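You operate a simulated robot arm through the tools that you are given. There is no shell and no other tool. Be economical: measure what you need, move in short steps, check, and stop when the job is done.

The job below is to be done with a simulated robot arm. You get a single attempt, and the scene is never put back.

Task
File the bridges, trees and stars cards; move the rivers card to TODAY.
Fine: each filed card down in the slot beside its own word.
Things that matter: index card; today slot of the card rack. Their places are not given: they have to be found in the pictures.

It is judged by the outcome, as a careful person would: the job done as asked, and still so three seconds after it is handed in. It fails if anything else is knocked over, pushed out of place, dropped, spilled or broken.

Robot
A 7-joint arm with a two-finger parallel gripper, fixed in place. Base frame: the origin is at the foot of the arm, x ahead of it, y to its left, z up. Readings come in cm, degrees, newtons and seconds.
With the tool pointing down near the work surface it reaches from about 20 to 68 cm from the base axis. Its first joint turns from -66.0 to 66.0 degrees. Payload 2.4 kg.
The TCP is the grasp point between the finger pads, 3 cm short of the fingertips. In the tool frame z runs along the fingers and y along their closing line. Largest opening 9.4 cm; finger width 2.8, thickness 1; the body of the gripper, 5 by 9.6 cm, starts 5.5 cm behind the TCP.
Orientation is that of the tool frame in the base frame, as a unit quaternion [x, y, z, w]. With the fingers straight down and closing along the base's y, the tool's x points along the base's -x, its y along +y and its z along -z.

Tools
- The arm moves only by the tool step_arm. Its argument "deltas" is a list of rows, each an object of numbers (a shift or turn left out is 0, a gripper value left out holds the last): "dx", "dy", "dz": the shift along the base's x, y, z in units of 100 mm (1.0 is 100 mm); "wx", "wy", "wz": the turn, a rotation vector about the base's x, y, z in units of 120 degrees (1.0 is 120 degrees); "gripper": the finger opening in cm, from 0 to 9.4. In form: [{"dx": .., "dy": .., "dz": .., "wx": .., "wy": .., "wz": .., "gripper": ..}, ...]. A call has 1 to 20 rows; each row is the pose to reach, as a shift and turn from the pose commanded when the call began. A call with a number of a shift or a turn outside -1 to 1 is refused whole. Each row takes 0.2 s and may step no farther than 5 cm and 8.6 degrees from the row before; otherwise, or with a gripper value out of range, the whole call is refused. Where a pose cannot be reached the arm comes as near as it can. A force on the tool above 40 N (or 10 N above the force at the start of the call, whichever is more), or a blocked arm, ends the call early, and 0.2 s more pass. The fingers move at their own pace (about 15.3 cm/s each) and stop on an object; they squeeze with about 26 N. The grip force told is the motor's: it shows also when the fingers shut on nothing. Time passes only in rows, and 0.2 s behind the last, so rows that repeat a pose let the fingers close. The reply holds the time, the measured pose of the TCP, the force on the tool along the base axes, the opening and the grip force, in the units named above and with some noise.
- Cameras (640 x 400 px; columns grow to the right, rows downward): "scene" is fixed at [1.7, 46.2, 146.93]; the picture's right is [-0.88, -0.47, 0.00], its down [-0.23, 0.44, -0.87] and it looks along [0.40, -0.77, -0.50] (base axes); focal length 320 px, centre (320, 200). "wrist" rides on the gripper at [-3.7, 0, -5.8] in the tool frame; the picture's right is [0.00, -1.00, 0.00], its down [0.97, 0.00, -0.24] and it looks along [0.24, 0.00, 0.97] (tool axes); focal length 218 px, centre (320, 200).
- grab_frame(camera): a new picture of that camera. It takes no simulated time.
- locate(camera, pixels): for up to 12 pixels [column, row] of the newest picture of that camera ("zoom" is the newest enlarged one), the place [x, y, z] in the base frame of the surface seen there, good to about 0.3 cm, but the place of the scene camera against the robot may be out by one fixed shift of up to 2.5 cm in any direction. It takes no simulated time.
- close_up(camera, box): a new picture of the part [left, top, right, bottom] of that camera's present view, enlarged. It takes no simulated time.
- sign_off(): hands the job in; it is judged then, once.

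Keep the steps short. Do not move on a guess: measure, check each grasp and each placing, and mend mistakes. In all there are 80 turns and 38 pictures (those below and enlarged ones count). Leave the gripper open and the arm clear of the work at the hand-in unless told otherwise, and finish with a single line.

The tools are called after "Emit:" as name(argument=value, ...) on one line, values as JSON. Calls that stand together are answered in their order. step_arm: Moves the arm, as the interface text tells. Its arguments: {"type":"object","properties":{"deltas":{"type":"array"}},"required":["deltas"]} The other tools are called the same way: grab_frame (camera) takes a picture; locate (camera, pixels) gives the place of the surface under pixels of a picture; close_up (camera, box) takes an enlarged picture of a part of a camera's view; sign_off () hands the job in.

At the start:

```text
time_s: 0.0
eef_pos: [32.38, -8.47, 107.66]
tcp_rot: [0.0, 1.0, 0.001, 0.0]
wrist_force: [0.1, -0.5, 1.1]
grip_width: 9.38
gripper_force: 0.1
```

scene: 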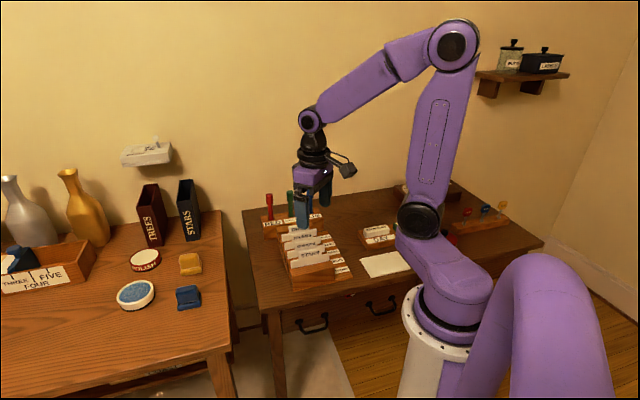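
wrist: 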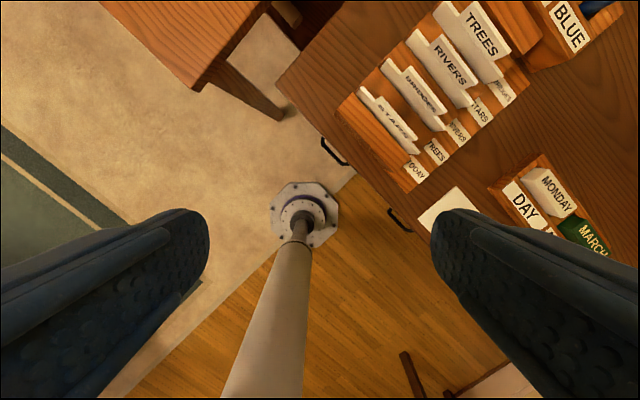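

I see a rack with cards and slot labels in the upper right of the wrist picture. I'll enlarge it to read the words.

Emit:
close_up(camera="wrist", box=[340, 0, 540, 200])

Emit:
close_up(camera="scene", box=[240, 180, 440, 305])

```text
2.00 times, centred on (440, 100) of wrist
```

zoom: 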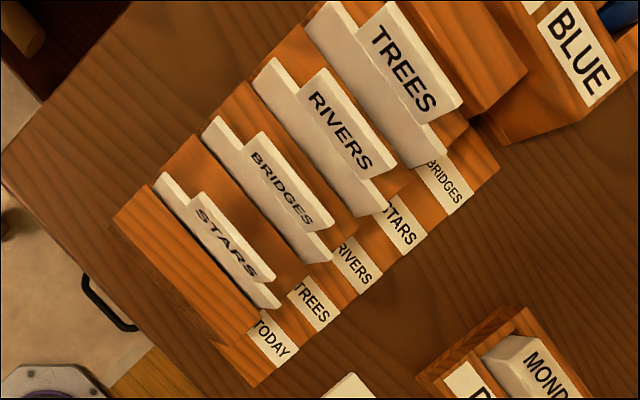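

```text
3.20 times, centred on (340, 242) of scene
```

zoom: 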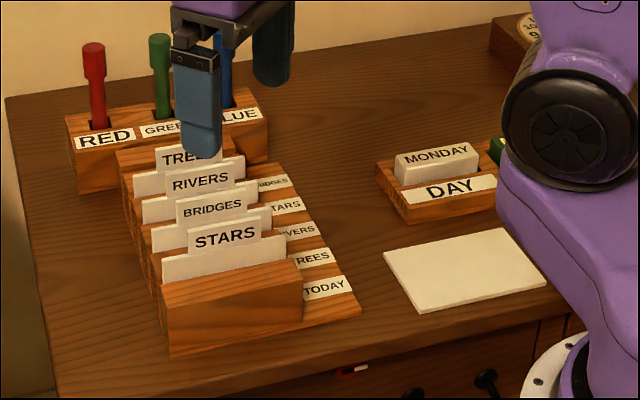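

The cards seem to be one slot out of place. I'll measure the labels, the card tabs and the rack through the wrist camera.

Emit:
locate(camera="wrist", pixels=[[417, 170], [437, 152], [459, 131], [481, 112], [502, 90], [394, 124], [422, 94], [451, 66], [485, 32], [372, 122], [410, 183], [520, 75]])

Emit:
locate(camera="scene", pixels=[[341, 270], [337, 260], [332, 252], [330, 244], [326, 236], [310, 253], [306, 244], [302, 236], [297, 228], [381, 264]])

```text
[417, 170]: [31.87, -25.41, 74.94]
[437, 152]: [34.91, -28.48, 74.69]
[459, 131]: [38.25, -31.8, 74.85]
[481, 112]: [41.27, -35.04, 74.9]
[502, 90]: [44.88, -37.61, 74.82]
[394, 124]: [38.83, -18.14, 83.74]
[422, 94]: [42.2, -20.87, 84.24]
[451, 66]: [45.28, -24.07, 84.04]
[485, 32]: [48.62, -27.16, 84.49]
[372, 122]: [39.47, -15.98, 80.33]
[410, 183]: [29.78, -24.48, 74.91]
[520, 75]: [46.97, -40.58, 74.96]
```

```text
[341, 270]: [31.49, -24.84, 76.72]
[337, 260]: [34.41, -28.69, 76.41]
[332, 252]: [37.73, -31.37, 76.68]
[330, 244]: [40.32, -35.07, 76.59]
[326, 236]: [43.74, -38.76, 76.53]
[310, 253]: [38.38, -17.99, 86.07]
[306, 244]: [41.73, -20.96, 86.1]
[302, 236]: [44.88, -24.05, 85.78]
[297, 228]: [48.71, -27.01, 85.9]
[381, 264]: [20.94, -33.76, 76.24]
```

By position along the rack, STARS is in the TODAY slot, BRIDGES in TREES, RIVERS in RIVERS and TREES in STARS, and the BRIDGES slot is empty. The rack's axis lies about 43° off the base x. My order is BRIDGES→BRIDGES, TREES→TREES, STARS→STARS, then RIVERS→TODAY. First I'll turn the gripper 47° and move high toward the rack.

Emit:
step_arm(deltas=[{"dx": 0.16, "dy": -0.16, "wz": 0.065}, {"dx": 0.32, "dy": -0.32, "wz": 0.13}, {"dx": 0.48, "dy": -0.48, "wz": 0.196}, {"dx": 0.64, "dy": -0.64, "wz": 0.261}, {"dx": 0.8, "dy": -0.8, "wz": 0.327}, {"dx": 0.9, "dy": -0.95, "wz": 0.392}, {"dx": 0.9, "dy": -0.95, "wz": 0.392}])

Emit:
grab_frame(camera="wrist")

```text
time_s: 1.6
eef_pos: [41.31, -18.04, 107.6]
tcp_rot: [-0.4, 0.917, 0.0, 0.0]
wrist_force: [-0.4, 0.6, 0.5]
grip_width: 9.41
gripper_force: 0.1
```

```text
33 pictures are left
```

wrist: 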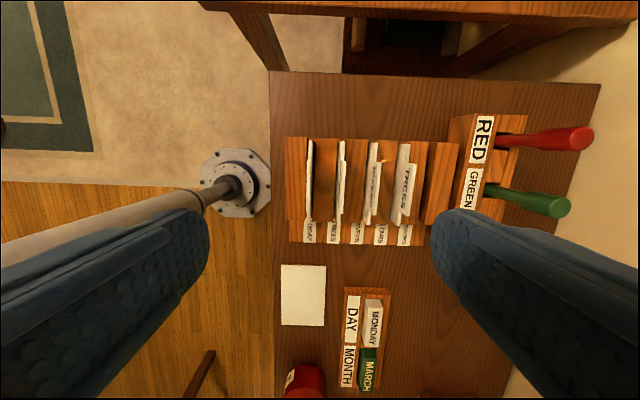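

The rack is now square in the picture. I'll enlarge it to measure the tabs, slots and dividers.

Emit:
close_up(camera="wrist", box=[270, 100, 470, 260])

```text
2.50 times, centred on (370, 180) of wrist
```

zoom: 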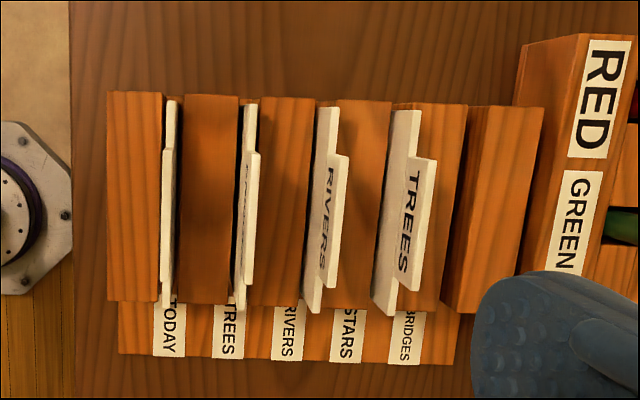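

I'll locate the tab ends, card body ends, divider tops and the empty BRIDGES slot in this enlargement.

Emit:
locate(camera="zoom", pixels=[[254, 157], [250, 282], [250, 108], [240, 304], [430, 165], [412, 285], [406, 118], [440, 200], [490, 200], [458, 160], [285, 200], [166, 220]])

Emit:
locate(camera="wrist", pixels=[[588, 137], [563, 207], [443, 155], [420, 155], [432, 160], [385, 142], [373, 142]])

```text
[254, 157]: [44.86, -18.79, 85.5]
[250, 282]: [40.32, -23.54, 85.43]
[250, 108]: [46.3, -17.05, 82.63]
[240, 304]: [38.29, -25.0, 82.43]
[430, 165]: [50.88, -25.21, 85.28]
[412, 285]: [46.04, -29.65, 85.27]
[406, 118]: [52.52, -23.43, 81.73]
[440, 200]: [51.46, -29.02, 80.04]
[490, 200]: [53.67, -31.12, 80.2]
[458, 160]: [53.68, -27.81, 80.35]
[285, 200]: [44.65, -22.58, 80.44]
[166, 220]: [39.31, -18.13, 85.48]
```

```text
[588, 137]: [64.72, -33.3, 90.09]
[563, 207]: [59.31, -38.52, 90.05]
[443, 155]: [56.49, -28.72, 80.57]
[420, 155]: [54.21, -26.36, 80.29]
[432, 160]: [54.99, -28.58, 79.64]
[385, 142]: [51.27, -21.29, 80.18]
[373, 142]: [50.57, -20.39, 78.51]
```

The measurements are:
- **Heights:** tab tops z≈85.5, shoulders 82.5, dividers 80.3.
- **Rack:** its real angle is about 45°, with slots about 4.4 cm apart.

Next I'll correct the yaw by -2°, narrow the fingers to 3 cm and go above the BRIDGES tab at about (42.4, -21.1).

Emit:
step_arm(deltas=[{"dx": 0.05, "dy": -0.16, "dz": -0.3, "wz": -0.0175, "gripper": 3.0}, {"dx": 0.104, "dy": -0.317, "dz": -0.6, "wz": -0.0175}, {"dx": 0.104, "dy": -0.317, "dz": -0.9, "wz": -0.0175}, {"dx": 0.104, "dy": -0.317, "dz": -1.0, "wz": -0.0175}, {"dx": 0.104, "dy": -0.317, "dz": -1.0, "wz": -0.0175}])

Emit:
grab_frame(camera="wrist")

```text
time_s: 2.8
eef_pos: [42.18, -21.06, 97.56]
tcp_rot: [-0.381, 0.924, 0.0, 0.0]
wrist_force: [0.2, -0.3, -0.5]
grip_width: 3.0
gripper_force: 0.1
```

```text
31 pictures are left
```

wrist: 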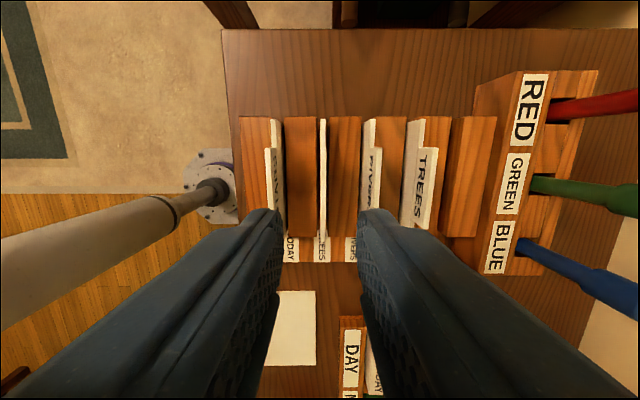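

The BRIDGES card shows as a thin edge at column 323, centred between the fingers (column 320). I'll refine the tab positions from this nearer view.

Emit:
locate(camera="wrist", pixels=[[323, 150], [323, 200], [323, 125], [268, 160], [367, 160], [426, 155], [419, 222], [443, 120], [460, 118], [456, 145], [450, 190], [495, 120]])

Emit:
close_up(camera="wrist", box=[230, 100, 510, 275])

```text
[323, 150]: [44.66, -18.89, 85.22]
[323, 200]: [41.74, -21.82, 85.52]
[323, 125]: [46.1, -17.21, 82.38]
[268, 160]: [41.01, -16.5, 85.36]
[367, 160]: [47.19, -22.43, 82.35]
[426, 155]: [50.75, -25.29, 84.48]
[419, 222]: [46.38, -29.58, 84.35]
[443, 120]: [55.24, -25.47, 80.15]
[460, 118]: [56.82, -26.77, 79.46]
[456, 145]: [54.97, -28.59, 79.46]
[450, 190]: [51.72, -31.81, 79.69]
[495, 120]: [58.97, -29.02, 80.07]
```

```text
2.29 times, centred on (370, 188) of wrist
```

zoom: 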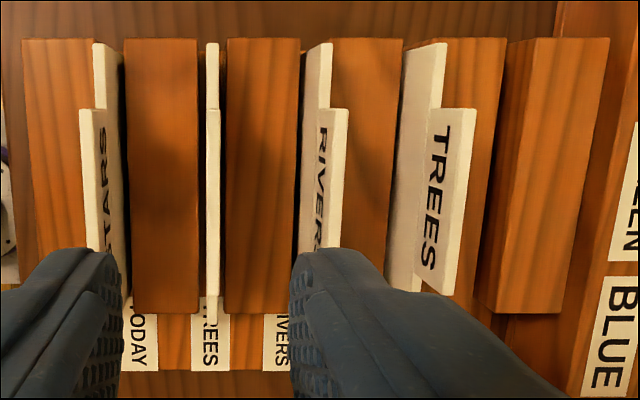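

The tab sits at s=44.94 along the rack, so I need about 0.2 cm of correction. I'll also measure the slot edges of the BRIDGES slot and of a filled slot, so I know the true slot centres.

Emit:
locate(camera="zoom", pixels=[[500, 60], [490, 120], [508, 60], [502, 110], [195, 100], [231, 100], [192, 250], [229, 250], [128, 100], [297, 100], [334, 60], [402, 60]])

```text
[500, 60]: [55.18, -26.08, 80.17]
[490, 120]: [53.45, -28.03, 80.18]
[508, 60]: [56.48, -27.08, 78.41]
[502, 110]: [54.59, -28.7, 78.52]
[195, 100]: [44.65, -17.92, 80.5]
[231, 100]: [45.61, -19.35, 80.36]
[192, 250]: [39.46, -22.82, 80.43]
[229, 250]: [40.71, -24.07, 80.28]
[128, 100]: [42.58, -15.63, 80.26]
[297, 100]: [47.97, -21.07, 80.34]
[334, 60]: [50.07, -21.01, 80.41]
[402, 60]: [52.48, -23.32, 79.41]
```

The slot centres along the rack come out at 40.55, 45.0, 49.45, 53.9 and 58.35, about 1.35 cm wide. I'll descend to just above the BRIDGES tab with a small correction.

Emit:
step_arm(deltas=[{"dx": 0.015, "dy": -0.008, "dz": -0.35}, {"dx": 0.015, "dy": -0.008, "dz": -0.65}, {"dx": 0.015, "dy": -0.008, "dz": -0.85}, {"dx": 0.015, "dy": -0.008, "dz": -0.85}])

Emit:
grab_frame(camera="wrist")

```text
time_s: 3.8
eef_pos: [42.23, -21.33, 88.98]
tcp_rot: [-0.381, 0.924, -0.001, -0.001]
wrist_force: [-0.4, -1.1, -0.3]
grip_width: 2.98
gripper_force: 0.1
```

```text
29 pictures are left
```

wrist: 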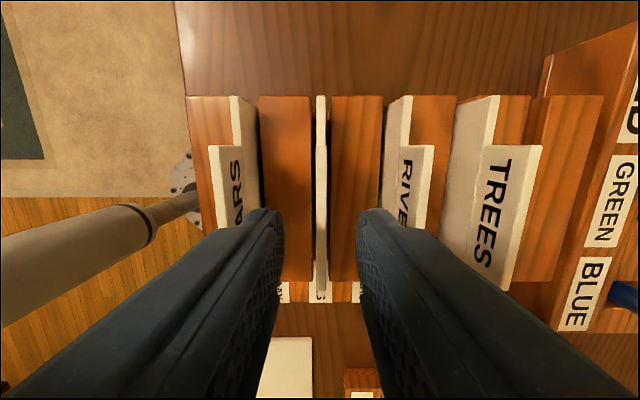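

The card (column 322) is centred between the fingertips (columns 283 and 357). I'll go down 5.2 cm and close.

Emit:
step_arm(deltas=[{"dz": -0.2}, {"dz": -0.4}, {"dz": -0.52}, {"dz": -0.52}, {"dz": -0.52, "gripper": 0}, {"dz": -0.52, "gripper": 0}, {"dz": -0.52, "gripper": 0}])

Emit:
grab_frame(camera="wrist")

```text
time_s: 5.4
eef_pos: [42.49, -21.23, 83.85]
tcp_rot: [-0.382, 0.924, 0.001, 0.0]
wrist_force: [-0.1, -0.3, 0.9]
grip_width: 0.84
gripper_force: 25.6
```

```text
28 pictures are left
```

wrist: 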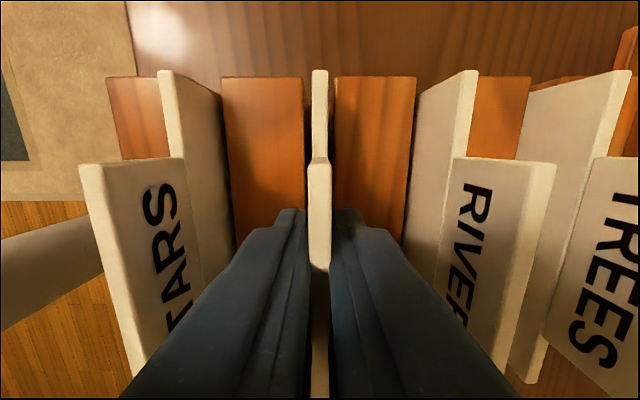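

I'm holding the card: the width reads 0.84 cm and the force 25.6 N. I'll lift it straight up 10 cm and take a look.

Emit:
step_arm(deltas=[{"dz": 0.1}, {"dz": 0.25}, {"dz": 0.45}, {"dz": 0.7}, {"dz": 1.0}, {"dz": 1.0}])

Emit:
close_up(camera="scene", box=[240, 130, 440, 305])

```text
time_s: 6.8
eef_pos: [42.32, -21.14, 93.73]
tcp_rot: [-0.382, 0.924, 0.0, 0.0]
wrist_force: [-0.8, 0.4, 0.1]
grip_width: 0.82
gripper_force: 25.9
```

```text
2.29 times, centred on (340, 218) of scene
```

zoom: 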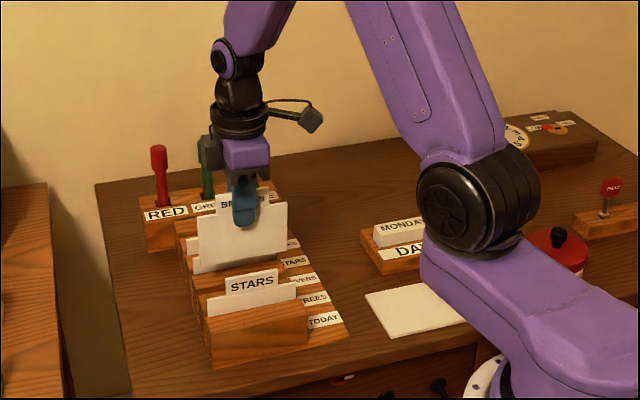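

The card is held level. I'll measure its bottom edge, along (200,268) and (285,252) in the enlargement.

Emit:
locate(camera="zoom", pixels=[[199, 266], [282, 246], [200, 222], [284, 206], [250, 300], [250, 284], [213, 207], [280, 197]])

```text
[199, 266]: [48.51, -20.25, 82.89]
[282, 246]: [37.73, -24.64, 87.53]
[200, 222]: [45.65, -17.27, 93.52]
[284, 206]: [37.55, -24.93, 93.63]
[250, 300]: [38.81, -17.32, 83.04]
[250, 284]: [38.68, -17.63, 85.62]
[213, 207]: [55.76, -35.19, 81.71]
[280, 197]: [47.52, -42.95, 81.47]
```

The card's bottom is near z≈86. I'll raise it another 2.5 cm and carry it 13.4 cm along the rack to above the empty BRIDGES slot.

Emit:
step_arm(deltas=[{"dz": 0.12}, {"dz": 0.25}, {"dx": 0.2, "dy": -0.2, "dz": 0.25}, {"dx": 0.45, "dy": -0.45, "dz": 0.25}, {"dx": 0.7, "dy": -0.7, "dz": 0.25}, {"dx": 0.88, "dy": -0.88, "dz": 0.25}, {"dx": 0.948, "dy": -0.948, "dz": 0.25}, {"dx": 0.948, "dy": -0.948, "dz": 0.25}, {"dx": 0.948, "dy": -0.948, "dz": 0.25}])

Emit:
grab_frame(camera="wrist")

```text
time_s: 8.8
eef_pos: [51.86, -30.81, 96.24]
tcp_rot: [-0.381, 0.925, 0.0, 0.0]
wrist_force: [-0.4, -0.1, -0.5]
grip_width: 0.82
gripper_force: 25.7
```

```text
26 pictures are left
```

wrist: 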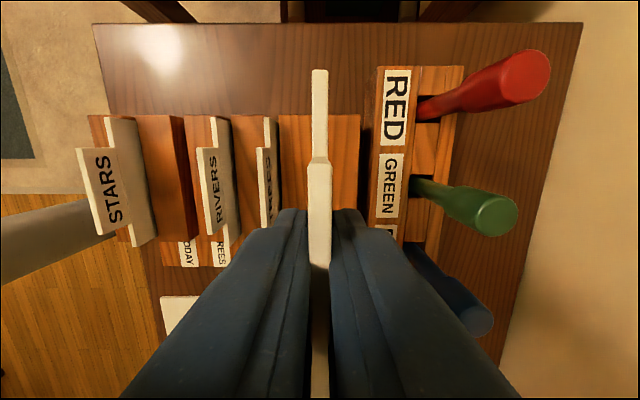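

The card edge is at column 319, between the last two dividers (columns 278–360). I'll enlarge to check its line against the slot.

Emit:
close_up(camera="wrist", box=[260, 60, 380, 135])

Emit:
locate(camera="wrist", pixels=[[282, 140], [356, 140], [304, 140], [334, 140], [320, 80], [320, 170], [268, 160]])

```text
5.33 times, centred on (320, 98) of wrist
```

zoom: 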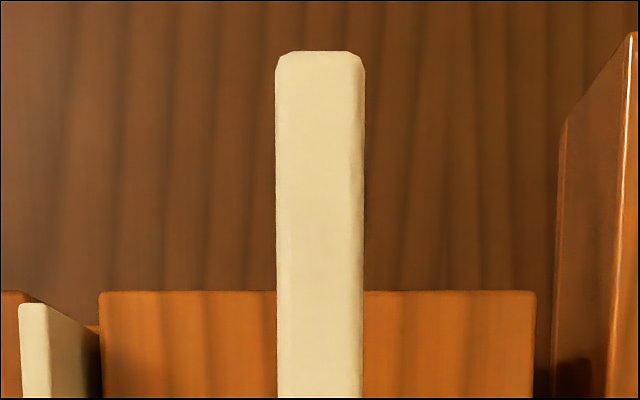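

```text
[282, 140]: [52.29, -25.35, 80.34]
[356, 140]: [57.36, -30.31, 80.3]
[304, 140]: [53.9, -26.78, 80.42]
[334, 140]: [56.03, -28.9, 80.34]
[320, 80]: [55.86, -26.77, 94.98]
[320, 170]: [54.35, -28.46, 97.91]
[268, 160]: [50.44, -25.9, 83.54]
```

The card lines up with the slot: the dividers' outer edges are centred at column 319.5 and the card at 320. I'll lower it to just above the slot mouth.

Emit:
step_arm(deltas=[{"dz": -0.25}, {"dz": -0.5}, {"dz": -0.65}, {"dz": -0.72}, {"dz": -0.72}])

Emit:
close_up(camera="wrist", box=[220, 20, 420, 145])

```text
time_s: 10.0
eef_pos: [51.9, -30.73, 89.03]
tcp_rot: [-0.382, 0.924, 0.0, 0.0]
wrist_force: [-1.0, -0.3, -0.3]
grip_width: 0.8
gripper_force: 26.2
```

```text
3.20 times, centred on (320, 82) of wrist
```

zoom: 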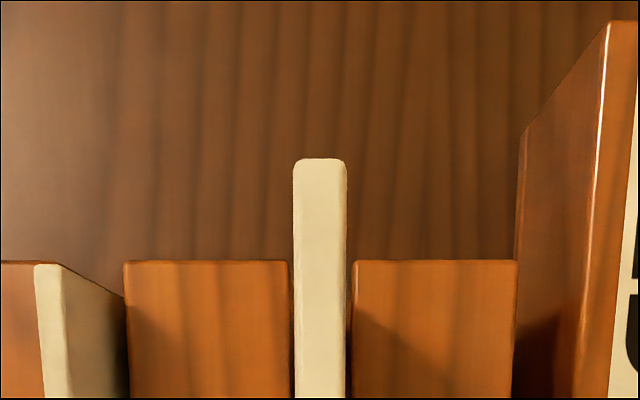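

The slot now shows on both sides of the card (slot 290–353, card 293–347 in the enlargement), so it is centred. I'll insert it slowly, 5.2 cm down.

Emit:
step_arm(deltas=[{"dz": -0.1}, {"dz": -0.2}, {"dz": -0.3}, {"dz": -0.4}, {"dz": -0.46}, {"dz": -0.51}, {"dz": -0.51}])

Emit:
close_up(camera="wrist", box=[160, 20, 480, 220])

```text
time_s: 11.6
eef_pos: [51.95, -30.78, 84.26]
tcp_rot: [-0.382, 0.924, 0.0, -0.001]
wrist_force: [-0.7, 0.9, 0.1]
grip_width: 0.84
gripper_force: 26.0
```

```text
2.00 times, centred on (320, 120) of wrist
```

zoom: 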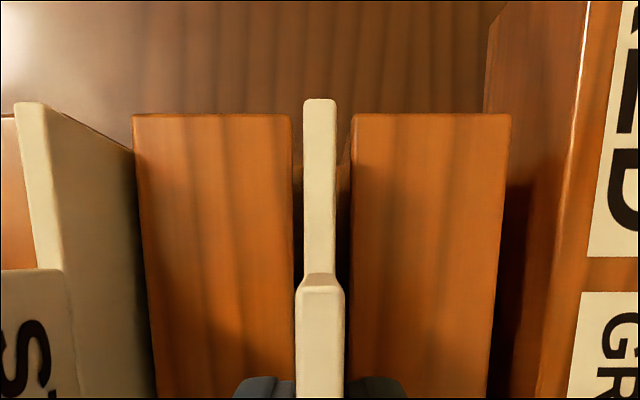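

The card is in the slot with no force, about 0.2 cm above its seated height. I'll lower it 0.2 cm, open to 2.8 cm and rise.

Emit:
step_arm(deltas=[{"dz": -0.01}, {"dz": -0.02}, {"dz": -0.02, "gripper": 2.8}, {"dz": -0.02, "gripper": 2.8}, {"dz": -0.02}, {"dz": 0.2}, {"dz": 0.5}, {"dz": 0.9}, {"dz": 0.98}])

Emit:
grab_frame(camera="wrist")

```text
time_s: 13.6
eef_pos: [51.66, -30.63, 93.84]
tcp_rot: [-0.382, 0.924, 0.0, 0.0]
wrist_force: [0.9, 0.2, 1.1]
grip_width: 2.77
gripper_force: 0.0
```

```text
22 pictures are left
```

wrist: 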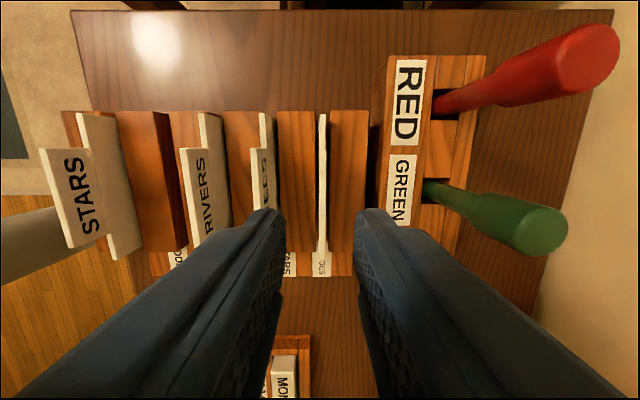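

BRIDGES stands in its slot. I'll check its height and measure the TREES card.

Emit:
locate(camera="wrist", pixels=[[322, 165], [324, 120], [257, 160], [256, 190], [265, 125], [262, 116]])

```text
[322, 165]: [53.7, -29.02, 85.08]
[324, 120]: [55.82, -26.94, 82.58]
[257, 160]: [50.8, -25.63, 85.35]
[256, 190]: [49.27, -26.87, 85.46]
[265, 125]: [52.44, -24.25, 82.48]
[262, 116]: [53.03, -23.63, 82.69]
```

BRIDGES is seated (shoulder 82.58, as before). TREES is at s≈54.0, so I'll shift 4.5 cm back along the rack, descend to just above and look.

Emit:
step_arm(deltas=[{"dx": -0.16, "dy": 0.16, "gripper": 3.0}, {"dx": -0.317, "dy": 0.317}, {"dx": -0.317, "dy": 0.317, "dz": -0.25}, {"dx": -0.317, "dy": 0.317, "dz": -0.5}, {"dx": -0.317, "dy": 0.317, "dz": -0.5}])

Emit:
grab_frame(camera="wrist")

```text
time_s: 14.8
eef_pos: [48.75, -27.39, 88.96]
tcp_rot: [-0.382, 0.924, 0.0, 0.0]
wrist_force: [0.4, 0.7, -1.0]
grip_width: 2.99
gripper_force: 0.0
```

```text
21 pictures are left
```

wrist: 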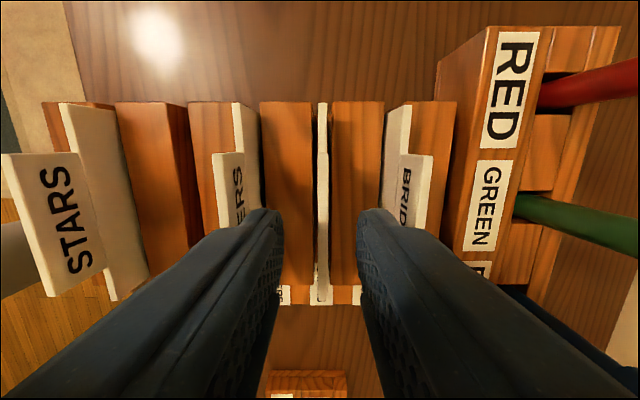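

TREES (column 322) is centred between the fingers. I'll go down 5 cm, grip and lift.

Emit:
step_arm(deltas=[{"dz": -0.2}, {"dz": -0.4}, {"dz": -0.5}, {"dz": -0.5}, {"dz": -0.5, "gripper": 0}, {"dz": -0.5, "gripper": 0}, {"dz": -0.5, "gripper": 0}, {"dz": -0.4}, {"dz": -0.2}, {"dz": 0.1}, {"dz": 0.4}, {"dz": 0.7}, {"dz": 0.75}])

Emit:
grab_frame(camera="wrist")

```text
time_s: 17.6
eef_pos: [48.71, -27.34, 96.43]
tcp_rot: [-0.382, 0.924, 0.0, -0.001]
wrist_force: [-0.7, 0.4, -0.4]
grip_width: 0.8
gripper_force: 25.9
```

```text
20 pictures are left
```

wrist: 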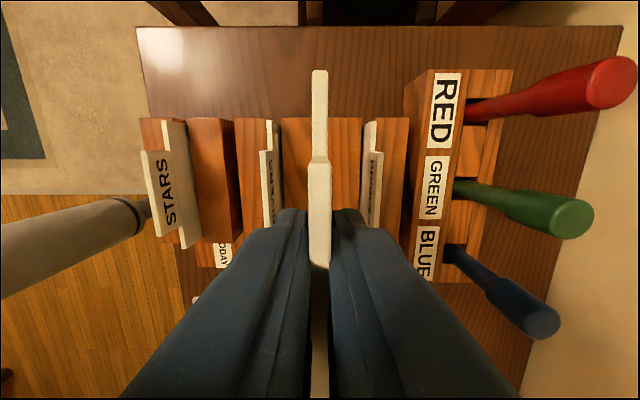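

TREES is held (0.80 cm, 25.9 N). I'll carry it two slots back (8.95 cm) to the empty TREES slot and lower it to just above the mouth.

Emit:
step_arm(deltas=[{"dx": -0.2, "dy": 0.2}, {"dx": -0.42, "dy": 0.42}, {"dx": -0.58, "dy": 0.58}, {"dx": -0.631, "dy": 0.631}, {"dx": -0.631, "dy": 0.631}, {"dx": -0.631, "dy": 0.631, "dz": -0.25}, {"dx": -0.631, "dy": 0.631, "dz": -0.5}, {"dx": -0.631, "dy": 0.631, "dz": -0.73}, {"dx": -0.631, "dy": 0.631, "dz": -0.73}])

Emit:
close_up(camera="wrist", box=[220, 20, 420, 145])

```text
time_s: 19.6
eef_pos: [42.4, -21.24, 89.1]
tcp_rot: [-0.384, 0.923, 0.0, 0.001]
wrist_force: [0.4, 0.6, 0.0]
grip_width: 0.81
gripper_force: 26.2
```

```text
3.20 times, centred on (320, 82) of wrist
```

zoom: 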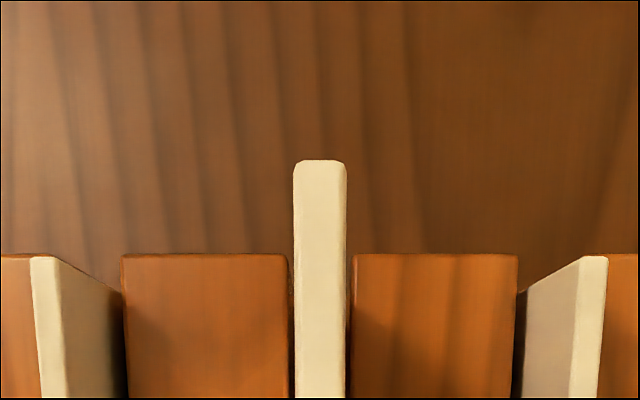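

It is centred again (slot 290–352, card 293–347). I'll insert it 5.2 cm, watching the force.

Emit:
step_arm(deltas=[{"dz": -0.1}, {"dz": -0.2}, {"dz": -0.3}, {"dz": -0.4}, {"dz": -0.47}, {"dz": -0.52}, {"dz": -0.52}])

```text
time_s: 21.2
eef_pos: [42.62, -21.39, 83.92]
tcp_rot: [-0.382, 0.924, 0.0, 0.0]
wrist_force: [-1.6, -0.7, 13.4]
grip_width: 0.85
gripper_force: 26.3
```

The 13 N upward force at z=83.92 means the card is on the slot floor. I'll open and rise.

Emit:
step_arm(deltas=[{"gripper": 2.8}, {"gripper": 2.8}, {"gripper": 2.8}, {"dz": 0.2}, {"dz": 0.5}, {"dz": 0.85}, {"dz": 1.0}])

Emit:
grab_frame(camera="wrist")

```text
time_s: 22.8
eef_pos: [42.69, -20.96, 93.96]
tcp_rot: [-0.381, 0.925, 0.0, 0.0]
wrist_force: [0.9, -0.1, -0.7]
grip_width: 2.79
gripper_force: 0.1
```

```text
18 pictures are left
```

wrist: 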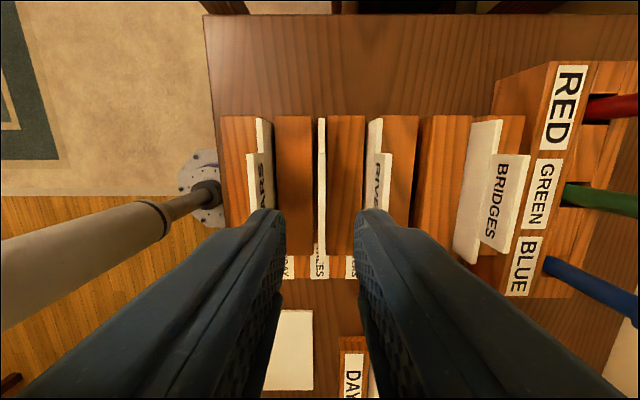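

TREES is filed. I'll measure STARS and check the seating of TREES.

Emit:
locate(camera="wrist", pixels=[[322, 165], [321, 125], [250, 165], [249, 195], [262, 125], [258, 120]])

```text
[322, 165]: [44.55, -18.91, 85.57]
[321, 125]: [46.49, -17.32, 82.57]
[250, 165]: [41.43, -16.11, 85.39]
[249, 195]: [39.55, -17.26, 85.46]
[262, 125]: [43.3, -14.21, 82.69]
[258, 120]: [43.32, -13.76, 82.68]
```

TREES is seated. STARS is at s≈40.5, so I'll shift 4.45 cm back and descend to just above it.

Emit:
step_arm(deltas=[{"dx": -0.16, "dy": 0.16, "gripper": 3.0}, {"dx": -0.317, "dy": 0.317}, {"dx": -0.317, "dy": 0.317, "dz": -0.25}, {"dx": -0.317, "dy": 0.317, "dz": -0.5}, {"dx": -0.317, "dy": 0.317, "dz": -0.5}])

Emit:
grab_frame(camera="wrist")

```text
time_s: 24.0
eef_pos: [39.48, -17.92, 88.82]
tcp_rot: [-0.382, 0.924, 0.0, 0.0]
wrist_force: [0.1, 0.4, -0.1]
grip_width: 2.99
gripper_force: 0.1
```

```text
17 pictures are left
```

wrist: 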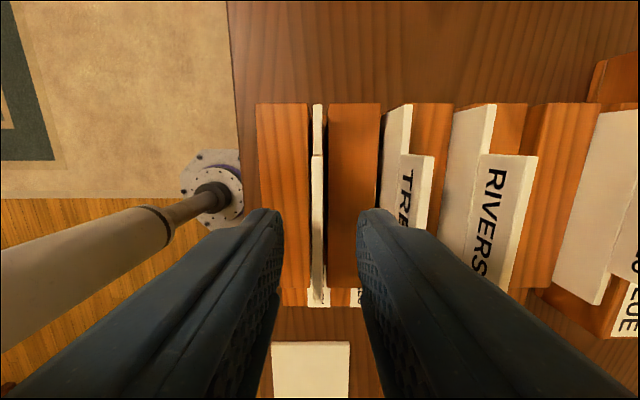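

STARS is at column 317, so I'll correct by 0.12 cm, then go down, grip and lift.

Emit:
step_arm(deltas=[{"dx": -0.008, "dy": 0.008, "dz": -0.2}, {"dx": -0.008, "dy": 0.008, "dz": -0.4}, {"dx": -0.008, "dy": 0.008, "dz": -0.5}, {"dx": -0.008, "dy": 0.008, "dz": -0.5}, {"dx": -0.008, "dy": 0.008, "dz": -0.5, "gripper": 0}, {"dx": -0.008, "dy": 0.008, "dz": -0.5, "gripper": 0}, {"dx": -0.008, "dy": 0.008, "dz": -0.5, "gripper": 0}, {"dx": -0.008, "dy": 0.008, "dz": -0.4}, {"dx": -0.008, "dy": 0.008, "dz": -0.2}, {"dx": -0.008, "dy": 0.008, "dz": 0.1}, {"dx": -0.008, "dy": 0.008, "dz": 0.4}, {"dx": -0.008, "dy": 0.008, "dz": 0.7}, {"dx": -0.008, "dy": 0.008, "dz": 0.75}])

Emit:
grab_frame(camera="wrist")

```text
time_s: 26.8
eef_pos: [39.22, -17.9, 96.51]
tcp_rot: [-0.382, 0.924, 0.0, 0.0]
wrist_force: [-0.1, -0.3, 0.2]
grip_width: 0.81
gripper_force: 26.0
```

```text
16 pictures are left
```

wrist: 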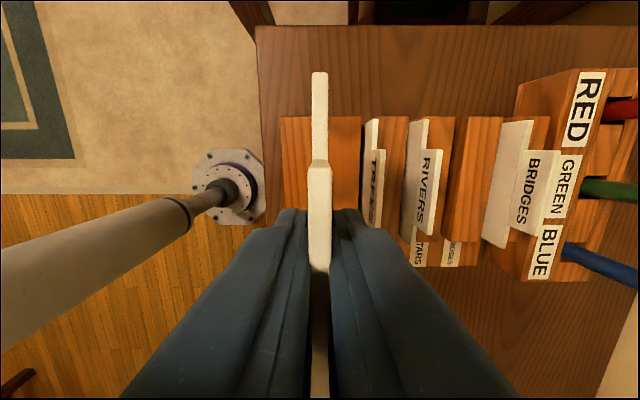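

STARS is held. I'll carry it 13.5 cm to the now empty STARS slot (where TREES was gripped) and lower it to the mouth.

Emit:
step_arm(deltas=[{"dx": 0.2, "dy": -0.2}, {"dx": 0.45, "dy": -0.45}, {"dx": 0.7, "dy": -0.7}, {"dx": 0.88, "dy": -0.88}, {"dx": 0.956, "dy": -0.956}, {"dx": 0.956, "dy": -0.956}, {"dx": 0.956, "dy": -0.956, "dz": -0.25}, {"dx": 0.956, "dy": -0.956, "dz": -0.5}, {"dx": 0.956, "dy": -0.956, "dz": -0.73}, {"dx": 0.956, "dy": -0.956, "dz": -0.73}])

Emit:
close_up(camera="wrist", box=[220, 20, 420, 145])

```text
time_s: 29.0
eef_pos: [48.94, -27.64, 89.19]
tcp_rot: [-0.382, 0.924, 0.0, 0.0]
wrist_force: [0.0, -0.2, 0.4]
grip_width: 0.82
gripper_force: 25.7
```

```text
3.20 times, centred on (320, 82) of wrist
```

zoom: 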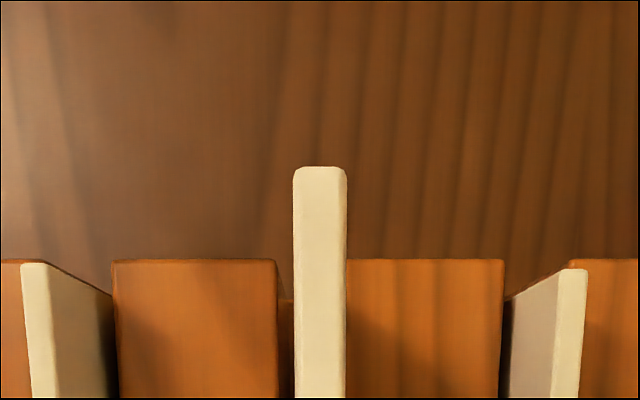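

The card (293–347) sits too far right over the slot (277 to about 340). I'll shift it 0.25 cm toward the robot side and check again.

Emit:
step_arm(deltas=[{"dx": -0.018, "dy": 0.018}, {"dx": -0.018, "dy": 0.018}])

Emit:
close_up(camera="wrist", box=[220, 20, 420, 145])

```text
time_s: 29.6
eef_pos: [48.7, -27.56, 89.15]
tcp_rot: [-0.382, 0.924, 0.0, 0.0]
wrist_force: [1.0, 0.0, -0.1]
grip_width: 0.84
gripper_force: 26.1
```

```text
3.20 times, centred on (320, 82) of wrist
```

zoom: 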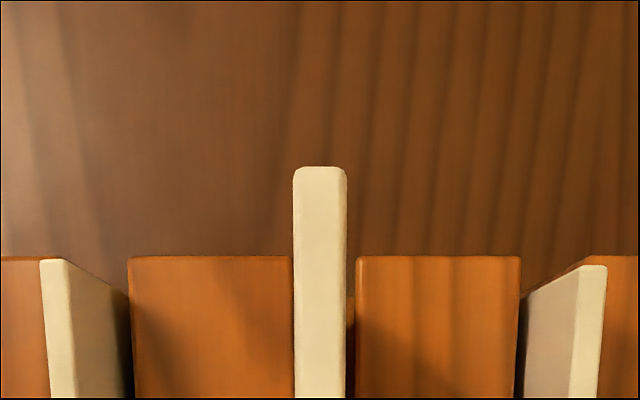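

It is now nearly centred (slot 293–356). I'll add back 0.08 cm and insert slowly.

Emit:
step_arm(deltas=[{"dx": 0.006, "dy": -0.006}, {"dx": 0.006, "dy": -0.006, "dz": -0.1}, {"dx": 0.006, "dy": -0.006, "dz": -0.2}, {"dx": 0.006, "dy": -0.006, "dz": -0.3}, {"dx": 0.006, "dy": -0.006, "dz": -0.4}, {"dx": 0.006, "dy": -0.006, "dz": -0.47}, {"dx": 0.006, "dy": -0.006, "dz": -0.515}, {"dx": 0.006, "dy": -0.006, "dz": -0.515}])

```text
time_s: 31.4
eef_pos: [48.63, -27.32, 83.95]
tcp_rot: [-0.382, 0.924, 0.0, 0.0]
wrist_force: [0.6, -0.3, -0.2]
grip_width: 0.84
gripper_force: 25.7
```

STARS is at seated height with no side force. I'll open and rise.

Emit:
step_arm(deltas=[{"dz": -0.005, "gripper": 2.8}, {"dz": -0.005}, {"dz": -0.005}, {"dz": 0.2}, {"dz": 0.5}, {"dz": 0.85}, {"dz": 1.0}])

Emit:
grab_frame(camera="wrist")

```text
time_s: 33.0
eef_pos: [48.61, -27.31, 93.95]
tcp_rot: [-0.382, 0.924, -0.001, 0.0]
wrist_force: [0.3, -0.3, -1.0]
grip_width: 2.8
gripper_force: 0.1
```

```text
13 pictures are left
```

wrist: 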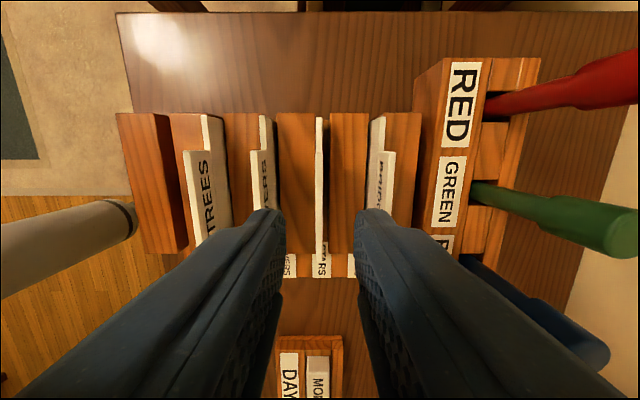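

STARS is filed. Now I'll measure RIVERS (tab edge at about column 255).

Emit:
locate(camera="wrist", pixels=[[320, 165], [320, 122], [254, 165], [253, 195], [264, 125], [262, 119]])

Emit:
step_arm(deltas=[{"dx": -0.16, "dy": 0.16, "gripper": 3.0}, {"dx": -0.312, "dy": 0.312}, {"dx": -0.312, "dy": 0.312, "dz": -0.25}, {"dx": -0.312, "dy": 0.312, "dz": -0.5}, {"dx": -0.312, "dy": 0.312, "dz": -0.5}])

Emit:
grab_frame(camera="wrist")

```text
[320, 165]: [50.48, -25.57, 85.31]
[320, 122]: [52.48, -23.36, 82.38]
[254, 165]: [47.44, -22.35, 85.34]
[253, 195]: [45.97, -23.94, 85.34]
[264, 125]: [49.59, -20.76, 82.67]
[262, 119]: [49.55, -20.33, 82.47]
```

```text
time_s: 34.2
eef_pos: [45.61, -24.22, 88.94]
tcp_rot: [-0.382, 0.924, 0.001, 0.0]
wrist_force: [-0.1, 0.5, 0.0]
grip_width: 3.0
gripper_force: 0.0
```

```text
12 pictures are left
```

wrist: 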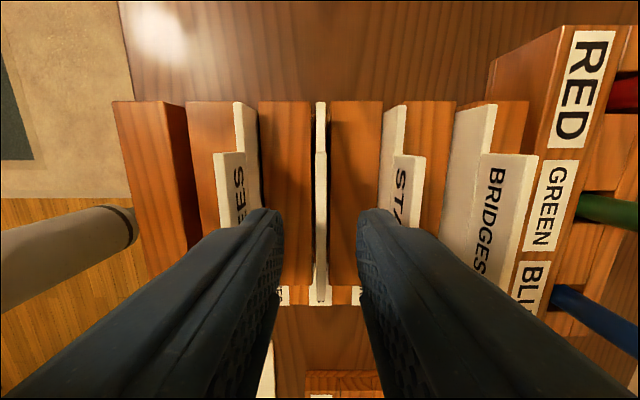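

RIVERS (column 321) is centred between the fingers. I'll go down 5.05 cm, grip and lift.

Emit:
step_arm(deltas=[{"dz": -0.2}, {"dz": -0.4}, {"dz": -0.505}, {"dz": -0.505}, {"dz": -0.505, "gripper": 0}, {"dz": -0.505, "gripper": 0}, {"dz": -0.505, "gripper": 0}, {"dz": -0.4}, {"dz": -0.2}, {"dz": 0.1}, {"dz": 0.4}, {"dz": 0.7}, {"dz": 0.75}])

Emit:
grab_frame(camera="wrist")

```text
time_s: 37.0
eef_pos: [45.77, -24.22, 96.51]
tcp_rot: [-0.382, 0.924, 0.0, 0.0]
wrist_force: [1.0, 0.1, 0.1]
grip_width: 0.83
gripper_force: 26.2
```

```text
11 pictures are left
```

wrist: 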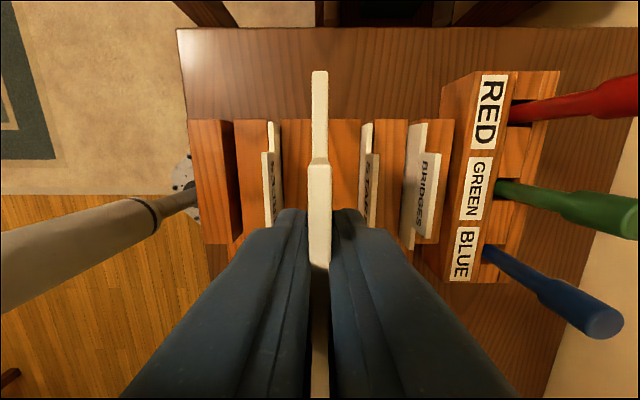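

RIVERS is held. I'll carry it two slots back (8.85 cm) to TODAY and lower it to the mouth.

Emit:
step_arm(deltas=[{"dx": -0.2, "dy": 0.2}, {"dx": -0.42, "dy": 0.42}, {"dx": -0.58, "dy": 0.58}, {"dx": -0.626, "dy": 0.626}, {"dx": -0.626, "dy": 0.626}, {"dx": -0.626, "dy": 0.626, "dz": -0.25}, {"dx": -0.626, "dy": 0.626, "dz": -0.5}, {"dx": -0.626, "dy": 0.626, "dz": -0.73}, {"dx": -0.626, "dy": 0.626, "dz": -0.73}])

Emit:
close_up(camera="wrist", box=[220, 20, 420, 145])

```text
time_s: 39.0
eef_pos: [39.37, -18.02, 89.05]
tcp_rot: [-0.382, 0.924, 0.0, -0.001]
wrist_force: [-0.7, -0.1, 0.1]
grip_width: 0.8
gripper_force: 26.0
```

```text
3.20 times, centred on (320, 82) of wrist
```

zoom: 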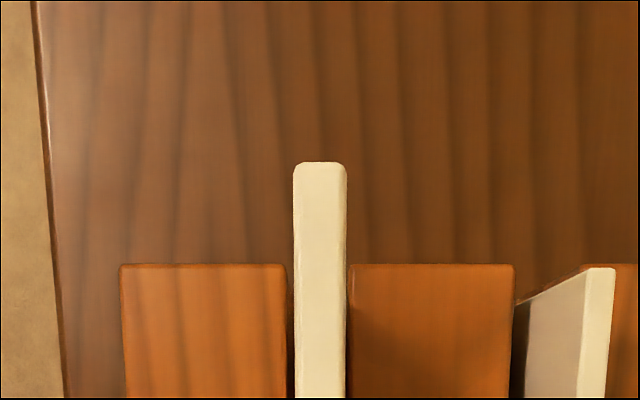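

It is centred (slot 287–350, card 293–347). I'll insert slowly.

Emit:
step_arm(deltas=[{"dz": -0.1}, {"dz": -0.2}, {"dz": -0.3}, {"dz": -0.4}, {"dz": -0.47}, {"dz": -0.515}, {"dz": -0.515}])

```text
time_s: 40.6
eef_pos: [39.49, -17.91, 83.92]
tcp_rot: [-0.382, 0.924, 0.0, 0.0]
wrist_force: [-0.5, 0.4, -1.0]
grip_width: 0.82
gripper_force: 26.3
```

RIVERS is at seated height. I'll open and rise clear.

Emit:
step_arm(deltas=[{"dz": -0.005, "gripper": 2.8}, {"dz": -0.005}, {"dz": -0.005}, {"dz": 0.2}, {"dz": 0.5}, {"dz": 0.85}, {"dz": 1.0}])

Emit:
step_arm(deltas=[{"dz": 0.3}, {"dz": 0.6, "gripper": 9.0}, {"dx": -0.2, "dy": 0.2, "dz": 0.8}, {"dx": -0.4, "dy": 0.4, "dz": 0.9}, {"dx": -0.4, "dy": 0.4, "dz": 0.9}])

Emit:
close_up(camera="wrist", box=[280, 60, 600, 260])

Emit:
close_up(camera="scene", box=[240, 180, 440, 305])

```text
time_s: 42.2
eef_pos: [39.5, -17.96, 93.91]
tcp_rot: [-0.382, 0.924, 0.0, 0.0]
wrist_force: [-0.3, 0.6, -1.0]
grip_width: 2.83
gripper_force: 0.1
```

```text
time_s: 43.4
eef_pos: [35.43, -14.24, 103.16]
tcp_rot: [-0.383, 0.924, 0.0, -0.001]
wrist_force: [-0.1, -0.5, 0.4]
grip_width: 9.01
gripper_force: 0.1
```

```text
2.00 times, centred on (440, 160) of wrist
```

zoom: 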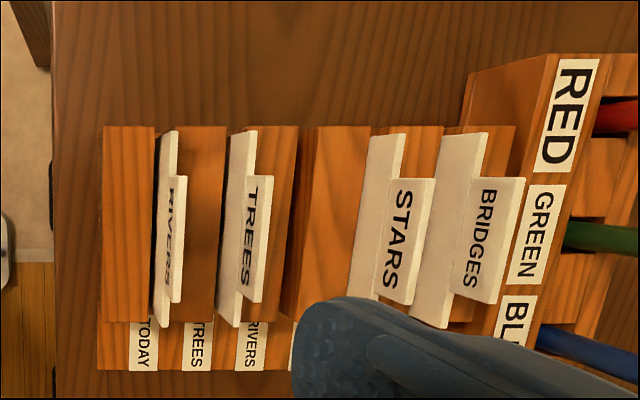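

```text
3.20 times, centred on (340, 242) of scene
```

zoom: 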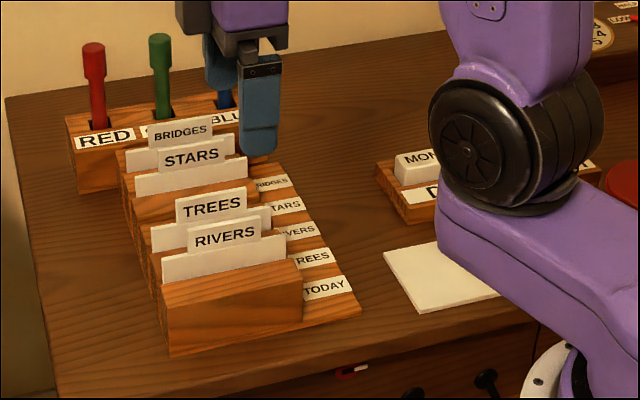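

RIVERS is in TODAY; TREES, STARS and BRIDGES each stand beside their own word, and the RIVERS slot is empty. Nothing else has moved, and the arm is clear with the gripper open. I'm handing in.

Emit:
sign_off()

```text
The job is handed in.
```

The BRIDGES, TREES and STARS cards are each down in the slot beside their own word, RIVERS is in TODAY, and the job is handed in.
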